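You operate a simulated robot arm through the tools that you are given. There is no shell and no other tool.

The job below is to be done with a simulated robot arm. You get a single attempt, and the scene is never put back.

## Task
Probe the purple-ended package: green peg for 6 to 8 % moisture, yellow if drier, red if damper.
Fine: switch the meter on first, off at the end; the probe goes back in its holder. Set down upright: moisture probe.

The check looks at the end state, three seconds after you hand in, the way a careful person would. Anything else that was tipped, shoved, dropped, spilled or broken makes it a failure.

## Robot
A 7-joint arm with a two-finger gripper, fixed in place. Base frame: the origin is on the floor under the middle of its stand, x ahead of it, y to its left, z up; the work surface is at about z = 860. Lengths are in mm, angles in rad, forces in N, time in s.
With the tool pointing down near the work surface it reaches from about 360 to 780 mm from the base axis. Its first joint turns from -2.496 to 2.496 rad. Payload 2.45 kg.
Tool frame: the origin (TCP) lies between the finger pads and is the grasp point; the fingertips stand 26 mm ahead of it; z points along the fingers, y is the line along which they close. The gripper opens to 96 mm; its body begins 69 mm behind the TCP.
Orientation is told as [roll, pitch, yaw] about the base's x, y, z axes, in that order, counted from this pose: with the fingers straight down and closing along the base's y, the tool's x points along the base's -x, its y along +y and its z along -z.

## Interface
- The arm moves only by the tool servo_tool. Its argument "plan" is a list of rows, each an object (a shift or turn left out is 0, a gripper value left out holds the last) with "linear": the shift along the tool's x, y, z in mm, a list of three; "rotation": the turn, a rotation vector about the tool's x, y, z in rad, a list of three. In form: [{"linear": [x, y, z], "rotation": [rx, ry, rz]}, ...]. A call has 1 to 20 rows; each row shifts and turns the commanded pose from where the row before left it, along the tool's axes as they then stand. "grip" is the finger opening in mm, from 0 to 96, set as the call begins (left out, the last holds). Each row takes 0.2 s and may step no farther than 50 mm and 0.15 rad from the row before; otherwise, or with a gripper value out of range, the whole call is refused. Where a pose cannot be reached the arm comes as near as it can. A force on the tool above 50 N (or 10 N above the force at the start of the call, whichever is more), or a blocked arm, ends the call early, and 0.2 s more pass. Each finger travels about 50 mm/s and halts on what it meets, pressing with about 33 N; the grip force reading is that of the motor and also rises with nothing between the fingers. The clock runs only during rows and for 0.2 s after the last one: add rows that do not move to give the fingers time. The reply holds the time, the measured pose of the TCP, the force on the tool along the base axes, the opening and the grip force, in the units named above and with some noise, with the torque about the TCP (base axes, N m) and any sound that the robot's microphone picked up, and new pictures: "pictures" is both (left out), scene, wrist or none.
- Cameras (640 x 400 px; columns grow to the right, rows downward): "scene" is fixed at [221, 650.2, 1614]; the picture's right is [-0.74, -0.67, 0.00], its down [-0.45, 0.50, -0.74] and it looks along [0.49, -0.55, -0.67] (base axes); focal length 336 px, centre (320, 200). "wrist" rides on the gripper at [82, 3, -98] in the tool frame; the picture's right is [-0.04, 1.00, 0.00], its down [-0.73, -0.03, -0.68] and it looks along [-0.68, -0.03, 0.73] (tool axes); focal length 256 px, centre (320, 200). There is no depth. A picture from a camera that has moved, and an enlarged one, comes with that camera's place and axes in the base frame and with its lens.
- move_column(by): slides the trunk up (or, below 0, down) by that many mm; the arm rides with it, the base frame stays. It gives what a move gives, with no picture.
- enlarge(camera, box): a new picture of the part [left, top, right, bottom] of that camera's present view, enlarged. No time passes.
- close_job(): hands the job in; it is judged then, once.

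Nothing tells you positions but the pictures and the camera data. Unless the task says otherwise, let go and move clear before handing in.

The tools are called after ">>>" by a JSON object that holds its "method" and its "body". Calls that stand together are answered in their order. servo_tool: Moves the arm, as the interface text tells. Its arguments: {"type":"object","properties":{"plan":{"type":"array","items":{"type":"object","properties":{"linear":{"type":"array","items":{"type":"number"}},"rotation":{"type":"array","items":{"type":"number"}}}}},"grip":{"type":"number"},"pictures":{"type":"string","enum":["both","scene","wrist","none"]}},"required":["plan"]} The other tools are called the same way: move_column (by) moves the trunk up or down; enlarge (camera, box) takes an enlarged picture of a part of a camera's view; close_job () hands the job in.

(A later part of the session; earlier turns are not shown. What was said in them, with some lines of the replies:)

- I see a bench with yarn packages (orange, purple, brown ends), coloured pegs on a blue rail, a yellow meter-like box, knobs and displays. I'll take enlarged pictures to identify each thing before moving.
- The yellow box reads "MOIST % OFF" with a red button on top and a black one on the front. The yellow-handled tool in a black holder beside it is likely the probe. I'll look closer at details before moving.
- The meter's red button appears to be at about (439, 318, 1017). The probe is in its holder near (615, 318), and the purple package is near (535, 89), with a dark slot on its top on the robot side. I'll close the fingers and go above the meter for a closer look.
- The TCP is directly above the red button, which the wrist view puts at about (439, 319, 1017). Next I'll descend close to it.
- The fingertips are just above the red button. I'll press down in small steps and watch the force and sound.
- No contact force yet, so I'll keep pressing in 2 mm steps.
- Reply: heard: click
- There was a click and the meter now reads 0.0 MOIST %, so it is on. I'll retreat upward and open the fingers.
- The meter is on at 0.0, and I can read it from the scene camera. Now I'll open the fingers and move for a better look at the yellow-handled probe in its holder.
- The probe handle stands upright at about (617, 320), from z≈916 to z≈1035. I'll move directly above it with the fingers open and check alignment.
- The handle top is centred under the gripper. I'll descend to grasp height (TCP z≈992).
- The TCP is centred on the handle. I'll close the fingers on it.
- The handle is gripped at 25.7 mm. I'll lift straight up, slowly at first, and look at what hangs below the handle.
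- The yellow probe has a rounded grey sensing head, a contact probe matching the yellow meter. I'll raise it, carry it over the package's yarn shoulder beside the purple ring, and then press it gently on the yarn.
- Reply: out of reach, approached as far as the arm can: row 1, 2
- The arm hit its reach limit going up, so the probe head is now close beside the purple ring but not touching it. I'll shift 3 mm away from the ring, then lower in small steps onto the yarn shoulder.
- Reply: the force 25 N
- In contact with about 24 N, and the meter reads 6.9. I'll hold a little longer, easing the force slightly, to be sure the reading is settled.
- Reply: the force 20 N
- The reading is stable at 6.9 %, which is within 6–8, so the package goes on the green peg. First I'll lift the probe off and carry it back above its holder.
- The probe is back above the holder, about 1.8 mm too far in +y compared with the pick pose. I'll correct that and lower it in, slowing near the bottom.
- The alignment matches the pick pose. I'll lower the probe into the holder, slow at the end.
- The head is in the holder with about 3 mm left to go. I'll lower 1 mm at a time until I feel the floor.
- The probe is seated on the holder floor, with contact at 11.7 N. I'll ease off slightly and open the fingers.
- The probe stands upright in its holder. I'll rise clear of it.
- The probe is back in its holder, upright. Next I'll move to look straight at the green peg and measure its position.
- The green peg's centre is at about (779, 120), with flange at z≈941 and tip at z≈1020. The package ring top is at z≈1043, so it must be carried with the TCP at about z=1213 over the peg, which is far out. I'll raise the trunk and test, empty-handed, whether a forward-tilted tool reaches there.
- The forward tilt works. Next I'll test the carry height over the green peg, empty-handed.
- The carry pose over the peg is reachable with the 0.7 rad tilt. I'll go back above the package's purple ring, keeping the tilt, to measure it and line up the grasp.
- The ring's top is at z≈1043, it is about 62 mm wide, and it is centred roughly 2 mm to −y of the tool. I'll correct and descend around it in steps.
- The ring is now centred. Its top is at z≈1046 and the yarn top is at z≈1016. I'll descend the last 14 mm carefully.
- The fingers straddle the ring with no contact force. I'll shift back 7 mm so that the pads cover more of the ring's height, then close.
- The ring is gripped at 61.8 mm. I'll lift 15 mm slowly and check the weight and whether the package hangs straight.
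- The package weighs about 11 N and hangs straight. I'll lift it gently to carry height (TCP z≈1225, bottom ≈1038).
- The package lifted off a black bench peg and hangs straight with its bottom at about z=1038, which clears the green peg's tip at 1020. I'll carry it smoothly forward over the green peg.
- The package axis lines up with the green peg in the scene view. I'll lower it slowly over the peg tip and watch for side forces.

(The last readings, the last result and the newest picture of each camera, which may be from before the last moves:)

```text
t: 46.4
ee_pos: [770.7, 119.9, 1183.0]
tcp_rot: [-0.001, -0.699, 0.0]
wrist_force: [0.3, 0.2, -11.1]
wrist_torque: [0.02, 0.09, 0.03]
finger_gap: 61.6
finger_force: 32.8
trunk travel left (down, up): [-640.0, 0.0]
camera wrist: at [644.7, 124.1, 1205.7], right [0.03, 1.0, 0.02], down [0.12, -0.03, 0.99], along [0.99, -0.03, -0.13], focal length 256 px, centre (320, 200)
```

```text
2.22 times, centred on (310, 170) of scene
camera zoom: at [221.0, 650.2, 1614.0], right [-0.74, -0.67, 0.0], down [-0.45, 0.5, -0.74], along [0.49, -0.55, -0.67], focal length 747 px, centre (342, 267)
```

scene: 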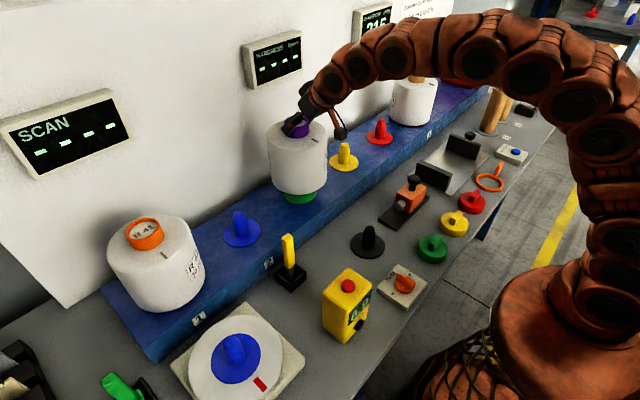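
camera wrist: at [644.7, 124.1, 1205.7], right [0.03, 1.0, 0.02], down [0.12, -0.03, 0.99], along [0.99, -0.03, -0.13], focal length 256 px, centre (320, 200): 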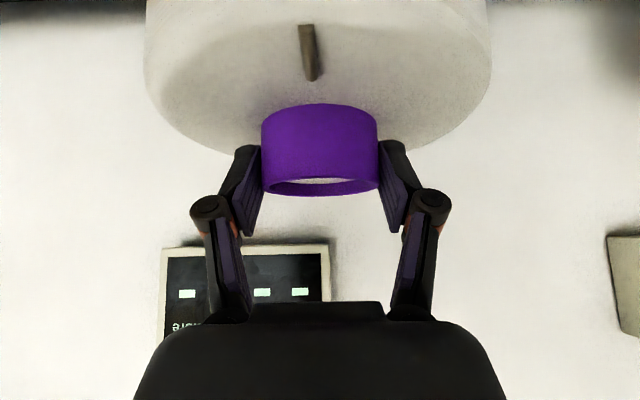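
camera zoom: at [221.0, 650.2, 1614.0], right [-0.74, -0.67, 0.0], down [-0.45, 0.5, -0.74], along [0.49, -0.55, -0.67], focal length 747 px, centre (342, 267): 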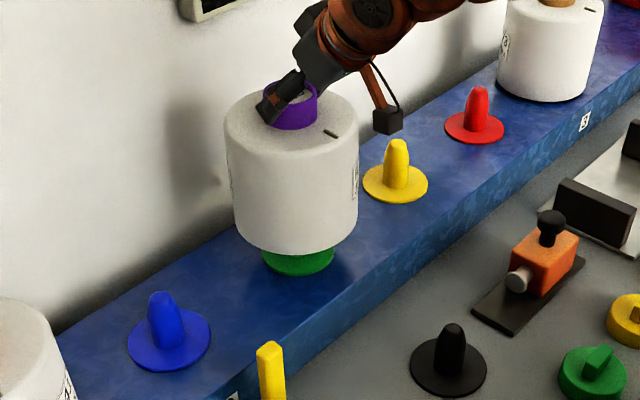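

The peg tip is inside the bore with no side forces. I'll continue lowering.

>>> {"method": "servo_tool", "body": {"plan": [{"linear": [4.5, 0, 5.35]}, {"linear": [4.5, 0, 5.35]}, {"linear": [4.5, 0, 5.35]}, {"linear": [4.5, 0, 5.35]}, {"linear": [4.5, 0, 5.35]}, {"linear": [3.2, 0, 3.8]}, {}], "grip": 0}}

>>> {"method": "enlarge", "body": {"camera": "scene", "box": [230, 100, 390, 260]}}

```text
t: 48.0
ee_pos: [769.2, 119.9, 1145.1]
tcp_rot: [-0.001, -0.7, 0.001]
wrist_force: [0.0, 0.7, -12.6]
wrist_torque: [-0.01, 0.08, 0.0]
finger_gap: 61.5
finger_force: 32.6
trunk travel left (down, up): [-640.0, 0.0]
camera wrist: at [643.9, 123.9, 1166.4], right [0.03, 1.0, 0.02], down [0.12, -0.03, 0.99], along [0.99, -0.03, -0.12], focal length 256 px, centre (320, 200)
```

scene: 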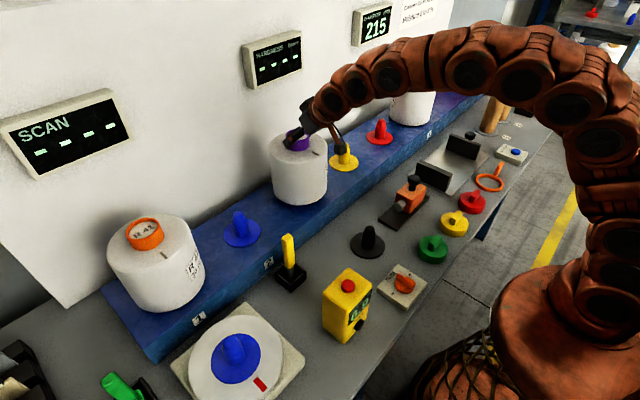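
wrist: 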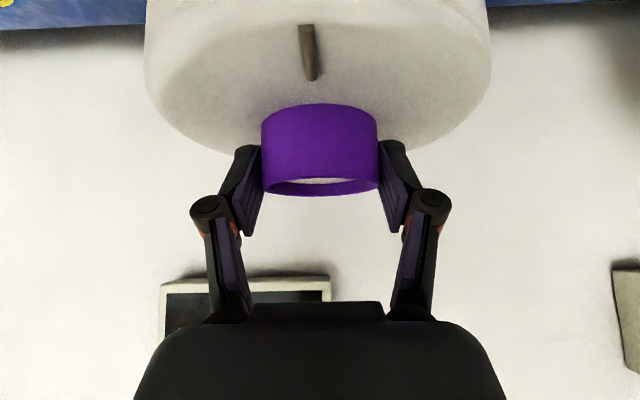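

```text
2.50 times, centred on (310, 180) of scene
camera zoom: at [221.0, 650.2, 1614.0], right [-0.74, -0.67, 0.0], down [-0.45, 0.5, -0.74], along [0.49, -0.55, -0.67], focal length 841 px, centre (345, 250)
```

zoom: 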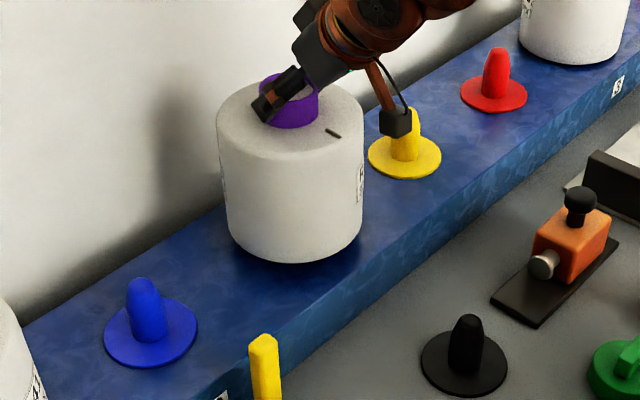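

Nearly down. I'll lower in finer steps to feel the flange.

>>> {"method": "servo_tool", "body": {"plan": [{"linear": [1.6, 0, 1.9]}, {"linear": [1.6, 0, 1.9]}, {"linear": [1.6, 0, 1.9]}, {"linear": [1.6, 0, 1.9]}, {"linear": [1.3, 0, 1.5]}, {}], "grip": 0, "pictures": "none"}}

```text
t: 49.4
ee_pos: [769.6, 119.1, 1133.2]
tcp_rot: [-0.002, -0.699, -0.001]
wrist_force: [-0.1, 0.2, -11.9]
wrist_torque: [0.01, 0.1, -0.02]
finger_gap: 61.5
finger_force: 32.7
trunk travel left (down, up): [-640.0, 0.0]
```

>>> {"method": "servo_tool", "body": {"plan": [{"linear": [1.0, 0, 1.15]}, {"linear": [1.0, 0, 1.15]}, {"linear": [1.0, 0, 1.15]}, {}], "grip": 0, "pictures": "none"}}

```text
t: 50.4
ee_pos: [769.8, 121.4, 1126.3]
tcp_rot: [-0.002, -0.698, -0.001]
wrist_force: [0.1, -0.3, -12.1]
wrist_torque: [0.02, 0.08, -0.01]
finger_gap: 61.8
finger_force: 32.7
trunk travel left (down, up): [-640.0, 0.0]
```

>>> {"method": "servo_tool", "body": {"plan": [{"linear": [0.65, 0, 0.76]}, {"linear": [0.65, 0, 0.76]}, {"linear": [0.65, 0, 0.76]}, {}], "grip": 0}}

>>> {"method": "enlarge", "body": {"camera": "scene", "box": [250, 120, 350, 220]}}

```text
t: 51.4
ee_pos: [768.4, 119.1, 1127.7]
tcp_rot: [0.0, -0.703, 0.0]
wrist_force: [-0.2, 0.1, 6.3]
wrist_torque: [0.03, 0.67, -0.11]
finger_gap: 61.7
finger_force: 33.0
trunk travel left (down, up): [-640.0, 0.0]
camera wrist: at [643.4, 123.7, 1148.1], right [0.03, 1.0, 0.03], down [0.12, -0.03, 0.99], along [0.99, -0.03, -0.12], focal length 256 px, centre (320, 200)
```

scene: 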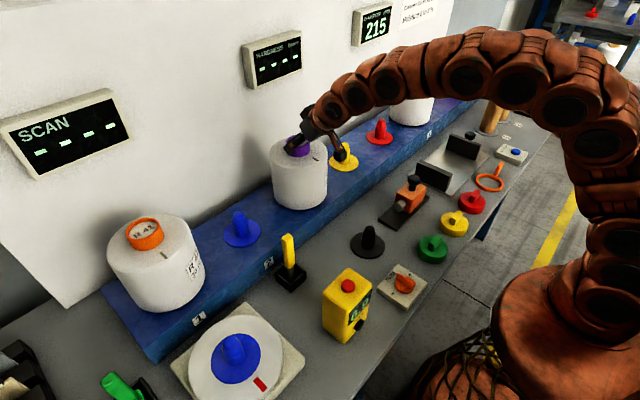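
wrist: 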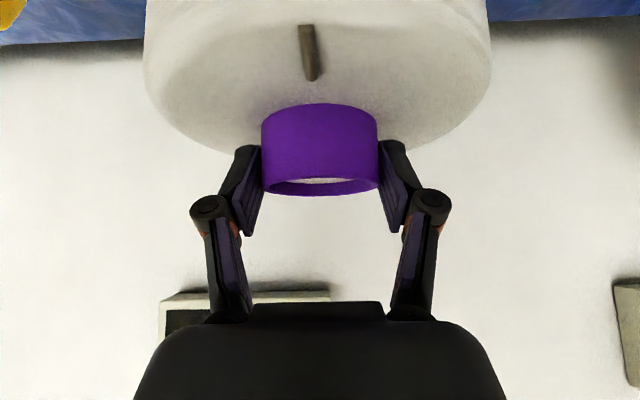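

```text
4.00 times, centred on (300, 170) of scene
camera zoom: at [221.0, 650.2, 1614.0], right [-0.74, -0.67, 0.0], down [-0.45, 0.5, -0.74], along [0.49, -0.55, -0.67], focal length 1345 px, centre (400, 320)
```

zoom: 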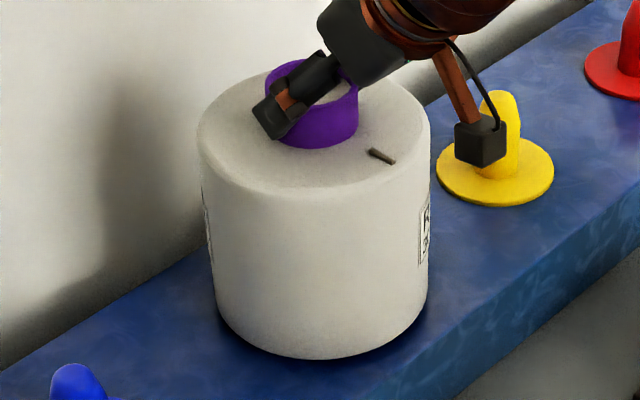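

The package is seated; the load transferred to the flange at about the predicted height. I'll ease off slightly and open the fingers.

>>> {"method": "servo_tool", "body": {"plan": [{"linear": [-0.3, 0, -0.35]}, {}, {}, {}, {}], "grip": 96}}

>>> {"method": "enlarge", "body": {"camera": "scene", "box": [250, 120, 350, 220]}}

```text
t: 52.6
ee_pos: [769.3, 119.9, 1126.1]
tcp_rot: [-0.002, -0.701, -0.001]
wrist_force: [-0.4, -0.4, -0.7]
wrist_torque: [-0.04, 0.02, -0.03]
finger_gap: 96.0
finger_force: 0.1
trunk travel left (down, up): [-640.0, 0.0]
camera wrist: at [643.3, 123.8, 1147.3], right [0.03, 1.0, 0.03], down [0.12, -0.03, 0.99], along [0.99, -0.03, -0.12], focal length 256 px, centre (320, 200)
```

scene: 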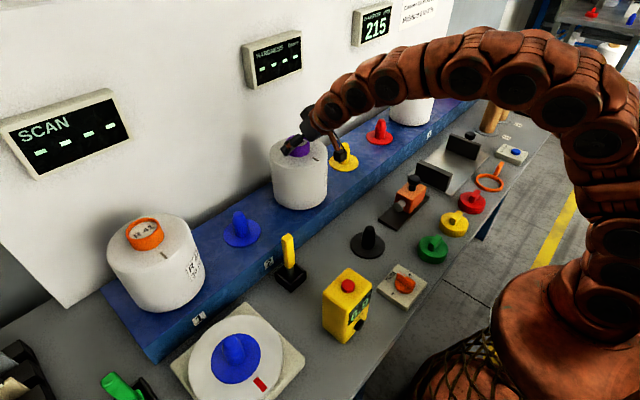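
wrist: 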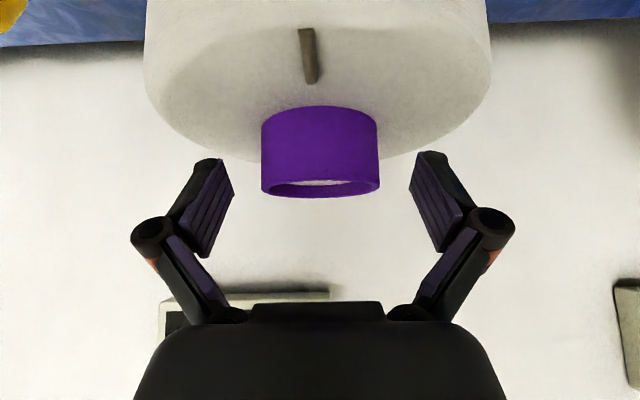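

```text
4.00 times, centred on (300, 170) of scene
camera zoom: at [221.0, 650.2, 1614.0], right [-0.74, -0.67, 0.0], down [-0.45, 0.5, -0.74], along [0.49, -0.55, -0.67], focal length 1345 px, centre (400, 320)
```

zoom: 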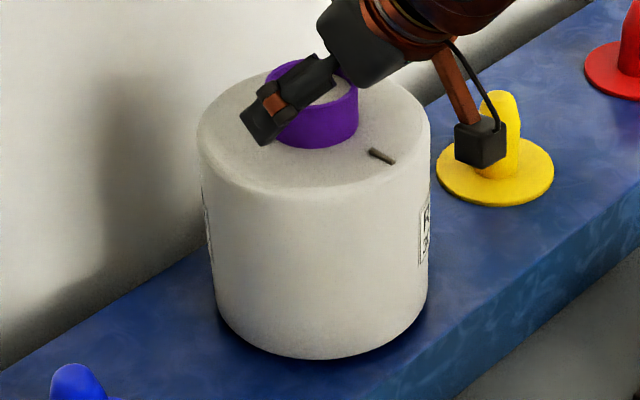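

The package stands upright on the green peg, released. I'll back away along the tool axis and look at it.

>>> {"method": "servo_tool", "body": {"plan": [{"linear": [0, 0, -10]}, {"linear": [0, 0, -20]}, {"linear": [0, 0, -35]}, {"linear": [0, 0, -40]}, {}], "grip": 96}}

>>> {"method": "enlarge", "body": {"camera": "scene", "box": [230, 100, 390, 240]}}

```text
t: 53.8
ee_pos: [701.2, 119.5, 1207.2]
tcp_rot: [-0.002, -0.701, -0.001]
wrist_force: [-0.5, -0.1, -0.5]
wrist_torque: [0.0, -0.03, -0.01]
finger_gap: 96.1
finger_force: 0.1
trunk travel left (down, up): [-640.0, 0.0]
camera wrist: at [575.5, 123.5, 1228.2], right [0.03, 1.0, 0.03], down [0.12, -0.03, 0.99], along [0.99, -0.03, -0.13], focal length 256 px, centre (320, 200)
```

scene: 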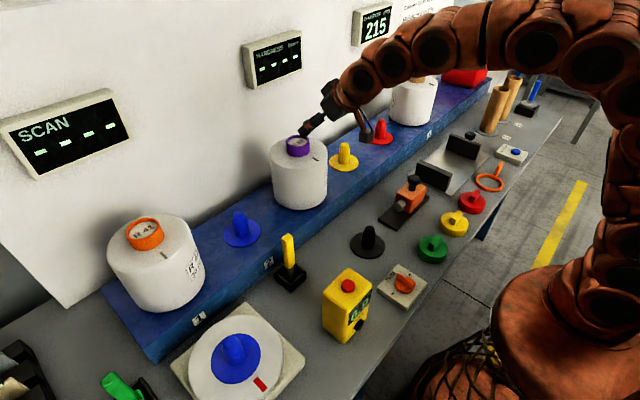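
wrist: 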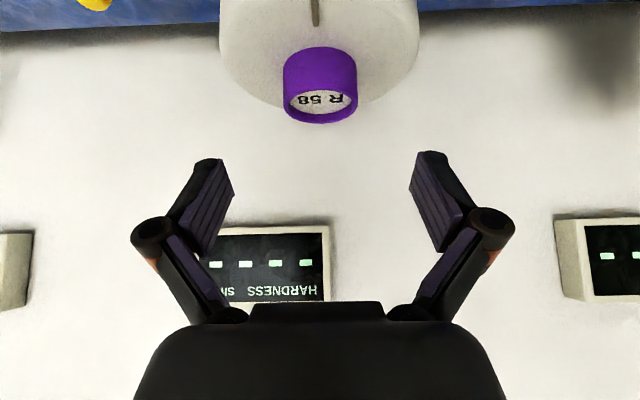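

```text
2.86 times, centred on (310, 170) of scene
camera zoom: at [221.0, 650.2, 1614.0], right [-0.74, -0.67, 0.0], down [-0.45, 0.5, -0.74], along [0.49, -0.55, -0.67], focal length 961 px, centre (349, 286)
```

zoom: 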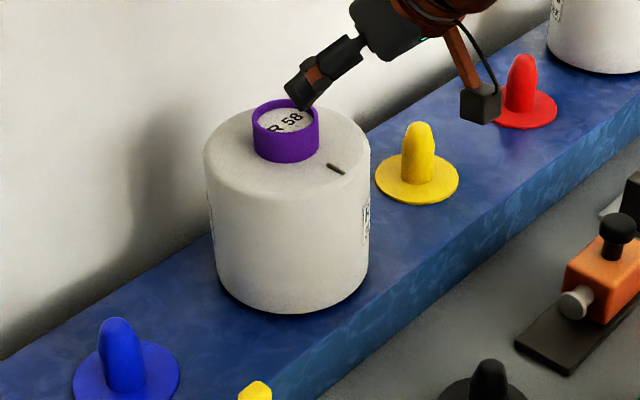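

The package sits squarely on the green peg. Next I'll return to above the meter, close the fingers and straighten the tool.

>>> {"method": "servo_tool", "body": {"plan": [{"linear": [29.7, 24.75, -15.7]}, {"linear": [29.7, 24.75, -15.7]}, {"linear": [29.7, 24.75, -15.7]}, {"linear": [29.7, 24.75, -15.7]}, {"linear": [29.7, 24.75, -15.7]}, {"linear": [29.7, 24.75, -15.7]}, {"linear": [29.7, 24.75, -15.7]}, {"linear": [29.7, 24.75, -15.7]}, {}, {"rotation": [0, 0.14, 0]}, {"rotation": [0, 0.14, 0]}, {"rotation": [0, 0.14, 0]}, {"rotation": [0, 0.14, 0]}, {"rotation": [0, 0.14, 0]}, {}], "grip": 0}}

>>> {"method": "enlarge", "body": {"camera": "wrist", "box": [240, 0, 400, 200]}}

```text
t: 57.0
ee_pos: [439.8, 318.8, 1149.5]
tcp_rot: [-0.001, 0.001, 0.0]
wrist_force: [-0.7, -0.7, -0.2]
wrist_torque: [0.01, 0.04, 0.02]
finger_gap: 0.0
finger_force: 28.4
trunk travel left (down, up): [-640.0, 0.0]
camera wrist: at [357.5, 322.4, 1246.2], right [0.04, 1.0, 0.0], down [0.73, -0.03, 0.68], along [0.68, -0.03, -0.74], focal length 256 px, centre (320, 200)
```

scene: 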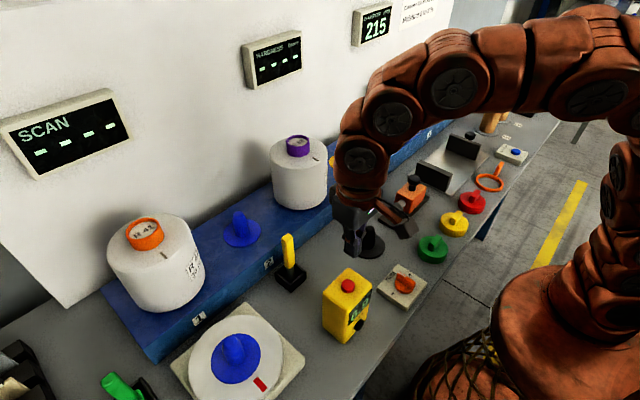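
wrist: 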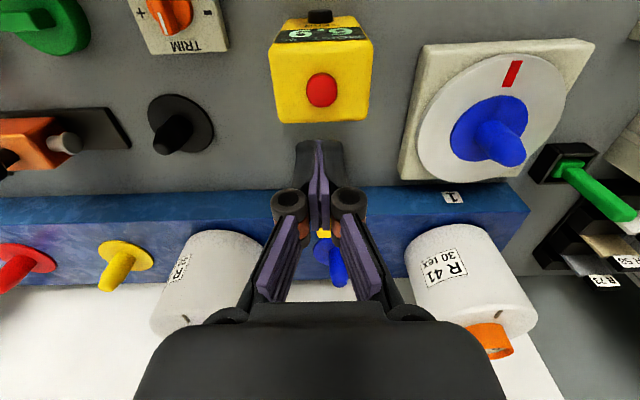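

```text
2.00 times, centred on (320, 100) of wrist
camera zoom: at [357.5, 322.4, 1246.2], right [0.04, 1.0, 0.0], down [0.73, -0.03, 0.68], along [0.68, -0.03, -0.74], focal length 512 px, centre (320, 400)
```

zoom: 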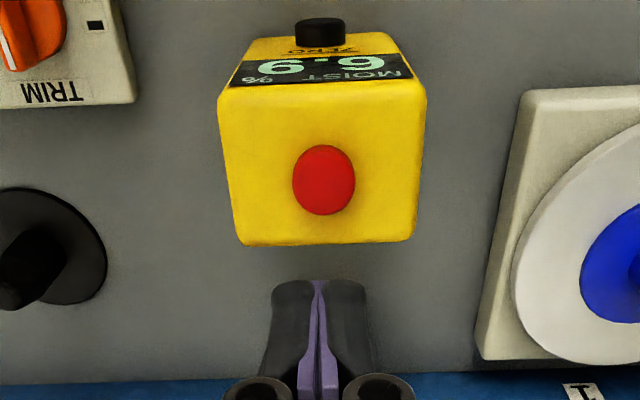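

The meter still holds 6.9. I'm aligned above the red button and will descend to press it off.

>>> {"method": "servo_tool", "body": {"plan": [{"linear": [0.5, 1, 30]}, {"linear": [0, 0, 30]}, {"linear": [0, 0, 25]}, {"linear": [0, 0, 15]}, {"linear": [0, 0, 4]}, {}], "grip": 0, "pictures": "wrist"}}

```text
t: 58.4
ee_pos: [439.0, 319.4, 1045.8]
tcp_rot: [-0.002, -0.002, 0.0]
wrist_force: [-0.3, 0.2, 1.3]
wrist_torque: [0.02, 0.0, 0.03]
finger_gap: 0.0
finger_force: 28.3
trunk travel left (down, up): [-640.0, 0.0]
camera wrist: at [356.6, 323.6, 1141.9], right [0.04, 1.0, 0.0], down [0.73, -0.03, 0.68], along [0.68, -0.03, -0.73], focal length 256 px, centre (320, 200)
```

wrist: 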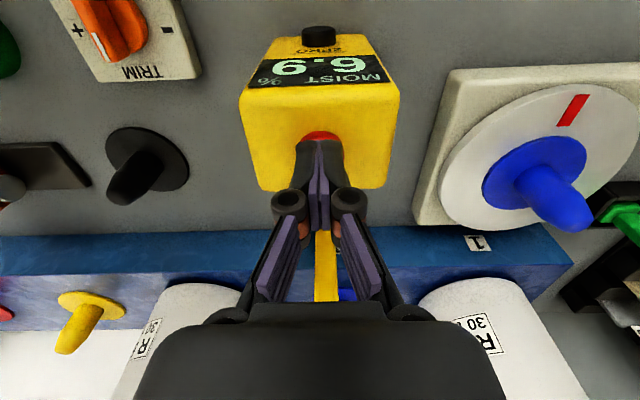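

>>> {"method": "servo_tool", "body": {"plan": [{"linear": [0, 0, 2]}, {"linear": [0, 0, 2]}, {"linear": [0, 0, 2]}, {"linear": [0, 0, 1.5]}, {}], "grip": 0, "pictures": "wrist"}}

```text
t: 59.6
ee_pos: [437.5, 319.9, 1038.0]
tcp_rot: [-0.001, 0.001, -0.002]
wrist_force: [0.8, 0.1, 11.8]
wrist_torque: [-0.03, -0.04, 0.03]
finger_gap: 5.8
finger_force: 29.0
trunk travel left (down, up): [-640.0, 0.0]
heard: click
camera wrist: at [356.3, 323.3, 1135.1], right [0.04, 1.0, 0.0], down [0.73, -0.03, 0.68], along [0.68, -0.03, -0.73], focal length 256 px, centre (320, 200)
```

wrist: 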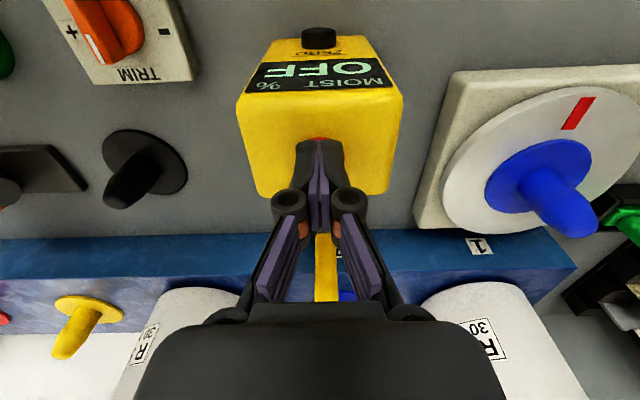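

A click, and the meter now shows OFF. I'll retreat straight up and check the whole scene.

>>> {"method": "servo_tool", "body": {"plan": [{"linear": [0, 0, -5]}, {"linear": [0, 0, -15]}, {"linear": [0, 0, -40]}, {"linear": [0, 0, -45]}, {"linear": [0, 0, -40]}, {}, {}], "grip": 0}}

>>> {"method": "enlarge", "body": {"camera": "scene", "box": [310, 260, 390, 350]}}

>>> {"method": "enlarge", "body": {"camera": "scene", "box": [240, 120, 340, 300]}}

```text
t: 61.2
ee_pos: [437.9, 319.5, 1183.2]
tcp_rot: [-0.001, 0.0, 0.001]
wrist_force: [0.5, 0.5, -0.3]
wrist_torque: [0.02, 0.02, -0.02]
finger_gap: 0.0
finger_force: 28.2
trunk travel left (down, up): [-640.0, 0.0]
camera wrist: at [356.2, 323.6, 1279.6], right [0.04, 1.0, 0.0], down [0.73, -0.03, 0.68], along [0.68, -0.03, -0.73], focal length 256 px, centre (320, 200)
```

scene: 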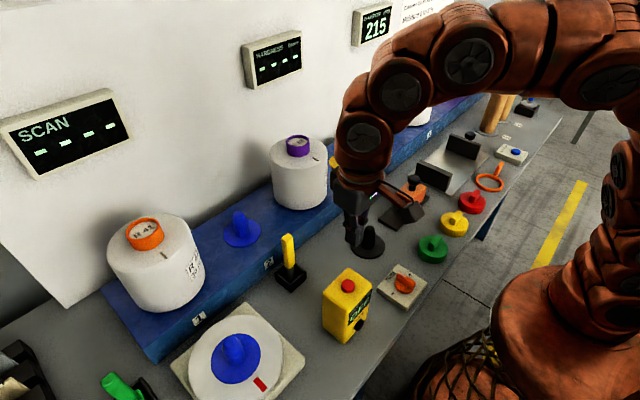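
wrist: 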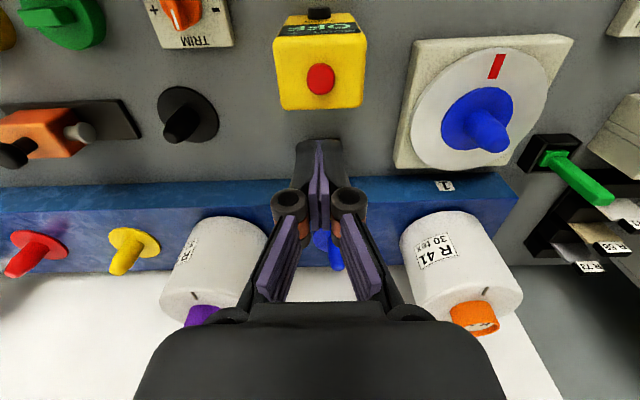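

```text
4.44 times, centred on (350, 305) of scene
camera zoom: at [221.0, 650.2, 1614.0], right [-0.74, -0.67, 0.0], down [-0.45, 0.5, -0.74], along [0.49, -0.55, -0.67], focal length 1494 px, centre (187, -267)
```

zoom: 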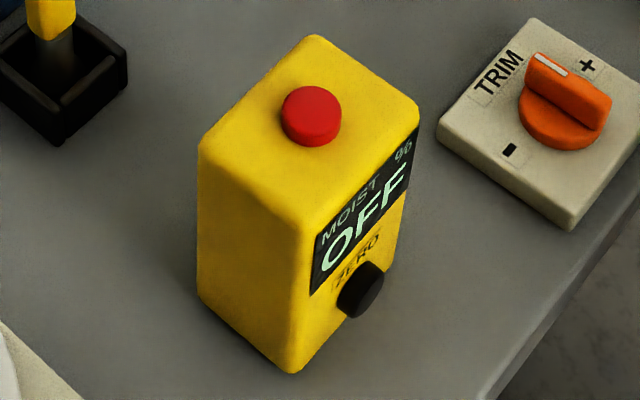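

```text
2.22 times, centred on (290, 210) of scene
camera zoom: at [221.0, 650.2, 1614.0], right [-0.74, -0.67, 0.0], down [-0.45, 0.5, -0.74], along [0.49, -0.55, -0.67], focal length 747 px, centre (387, 178)
```

zoom: 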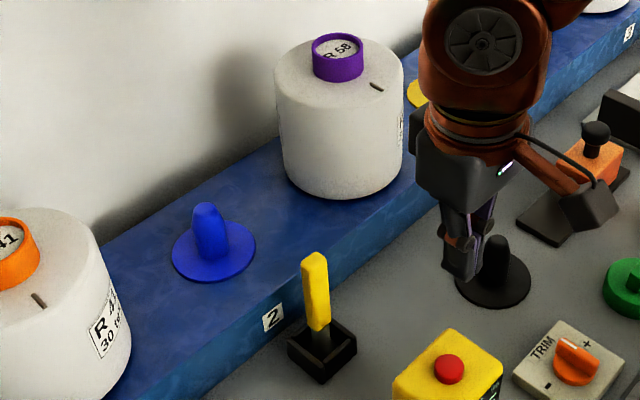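

Everything looks in order. One last close check of the probe in its holder against the first picture.

>>> {"method": "enlarge", "body": {"camera": "scene", "box": [260, 225, 320, 300]}}

>>> {"method": "enlarge", "body": {"camera": "scene", "box": [260, 120, 340, 220]}}

```text
5.33 times, centred on (290, 262) of scene
camera zoom: at [221.0, 650.2, 1614.0], right [-0.74, -0.67, 0.0], down [-0.45, 0.5, -0.74], along [0.49, -0.55, -0.67], focal length 1793 px, centre (480, -133)
```

zoom: 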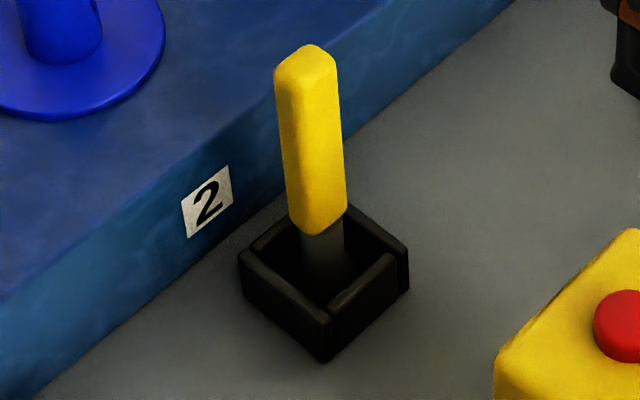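

```text
4.00 times, centred on (300, 170) of scene
camera zoom: at [221.0, 650.2, 1614.0], right [-0.74, -0.67, 0.0], down [-0.45, 0.5, -0.74], along [0.49, -0.55, -0.67], focal length 1345 px, centre (400, 320)
```

zoom: 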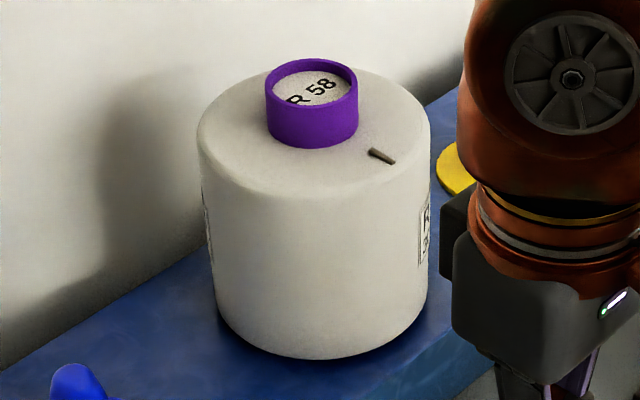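

The probe stands in its holder exactly as at the start, the package (6.9 %) is on the green peg, the meter is OFF, and the arm is clear. I'm handing in the job.

>>> {"method": "close_job", "body": {}}

```text
The job is handed in.
```

The purple-ended package read 6.9 % moisture, within 6 to 8, so I put it on the green peg and handed the job in.

- **Meter:** I switched it on first and it showed 0.0. It held 6.9 steadily with the probe against the package, and I switched it off at the end.
- **Probe:** The moisture probe is back in its holder, standing upright as at the start.
- **Package:** It sits upright and fully seated on the green peg. It had been standing on a black peg on the bench, which is now empty.

I saw nothing tipped, shoved or dropped in the last pictures. The arm was clear of everything when I handed in, and the trunk was left at the top of its travel, 36 mm above where it began.
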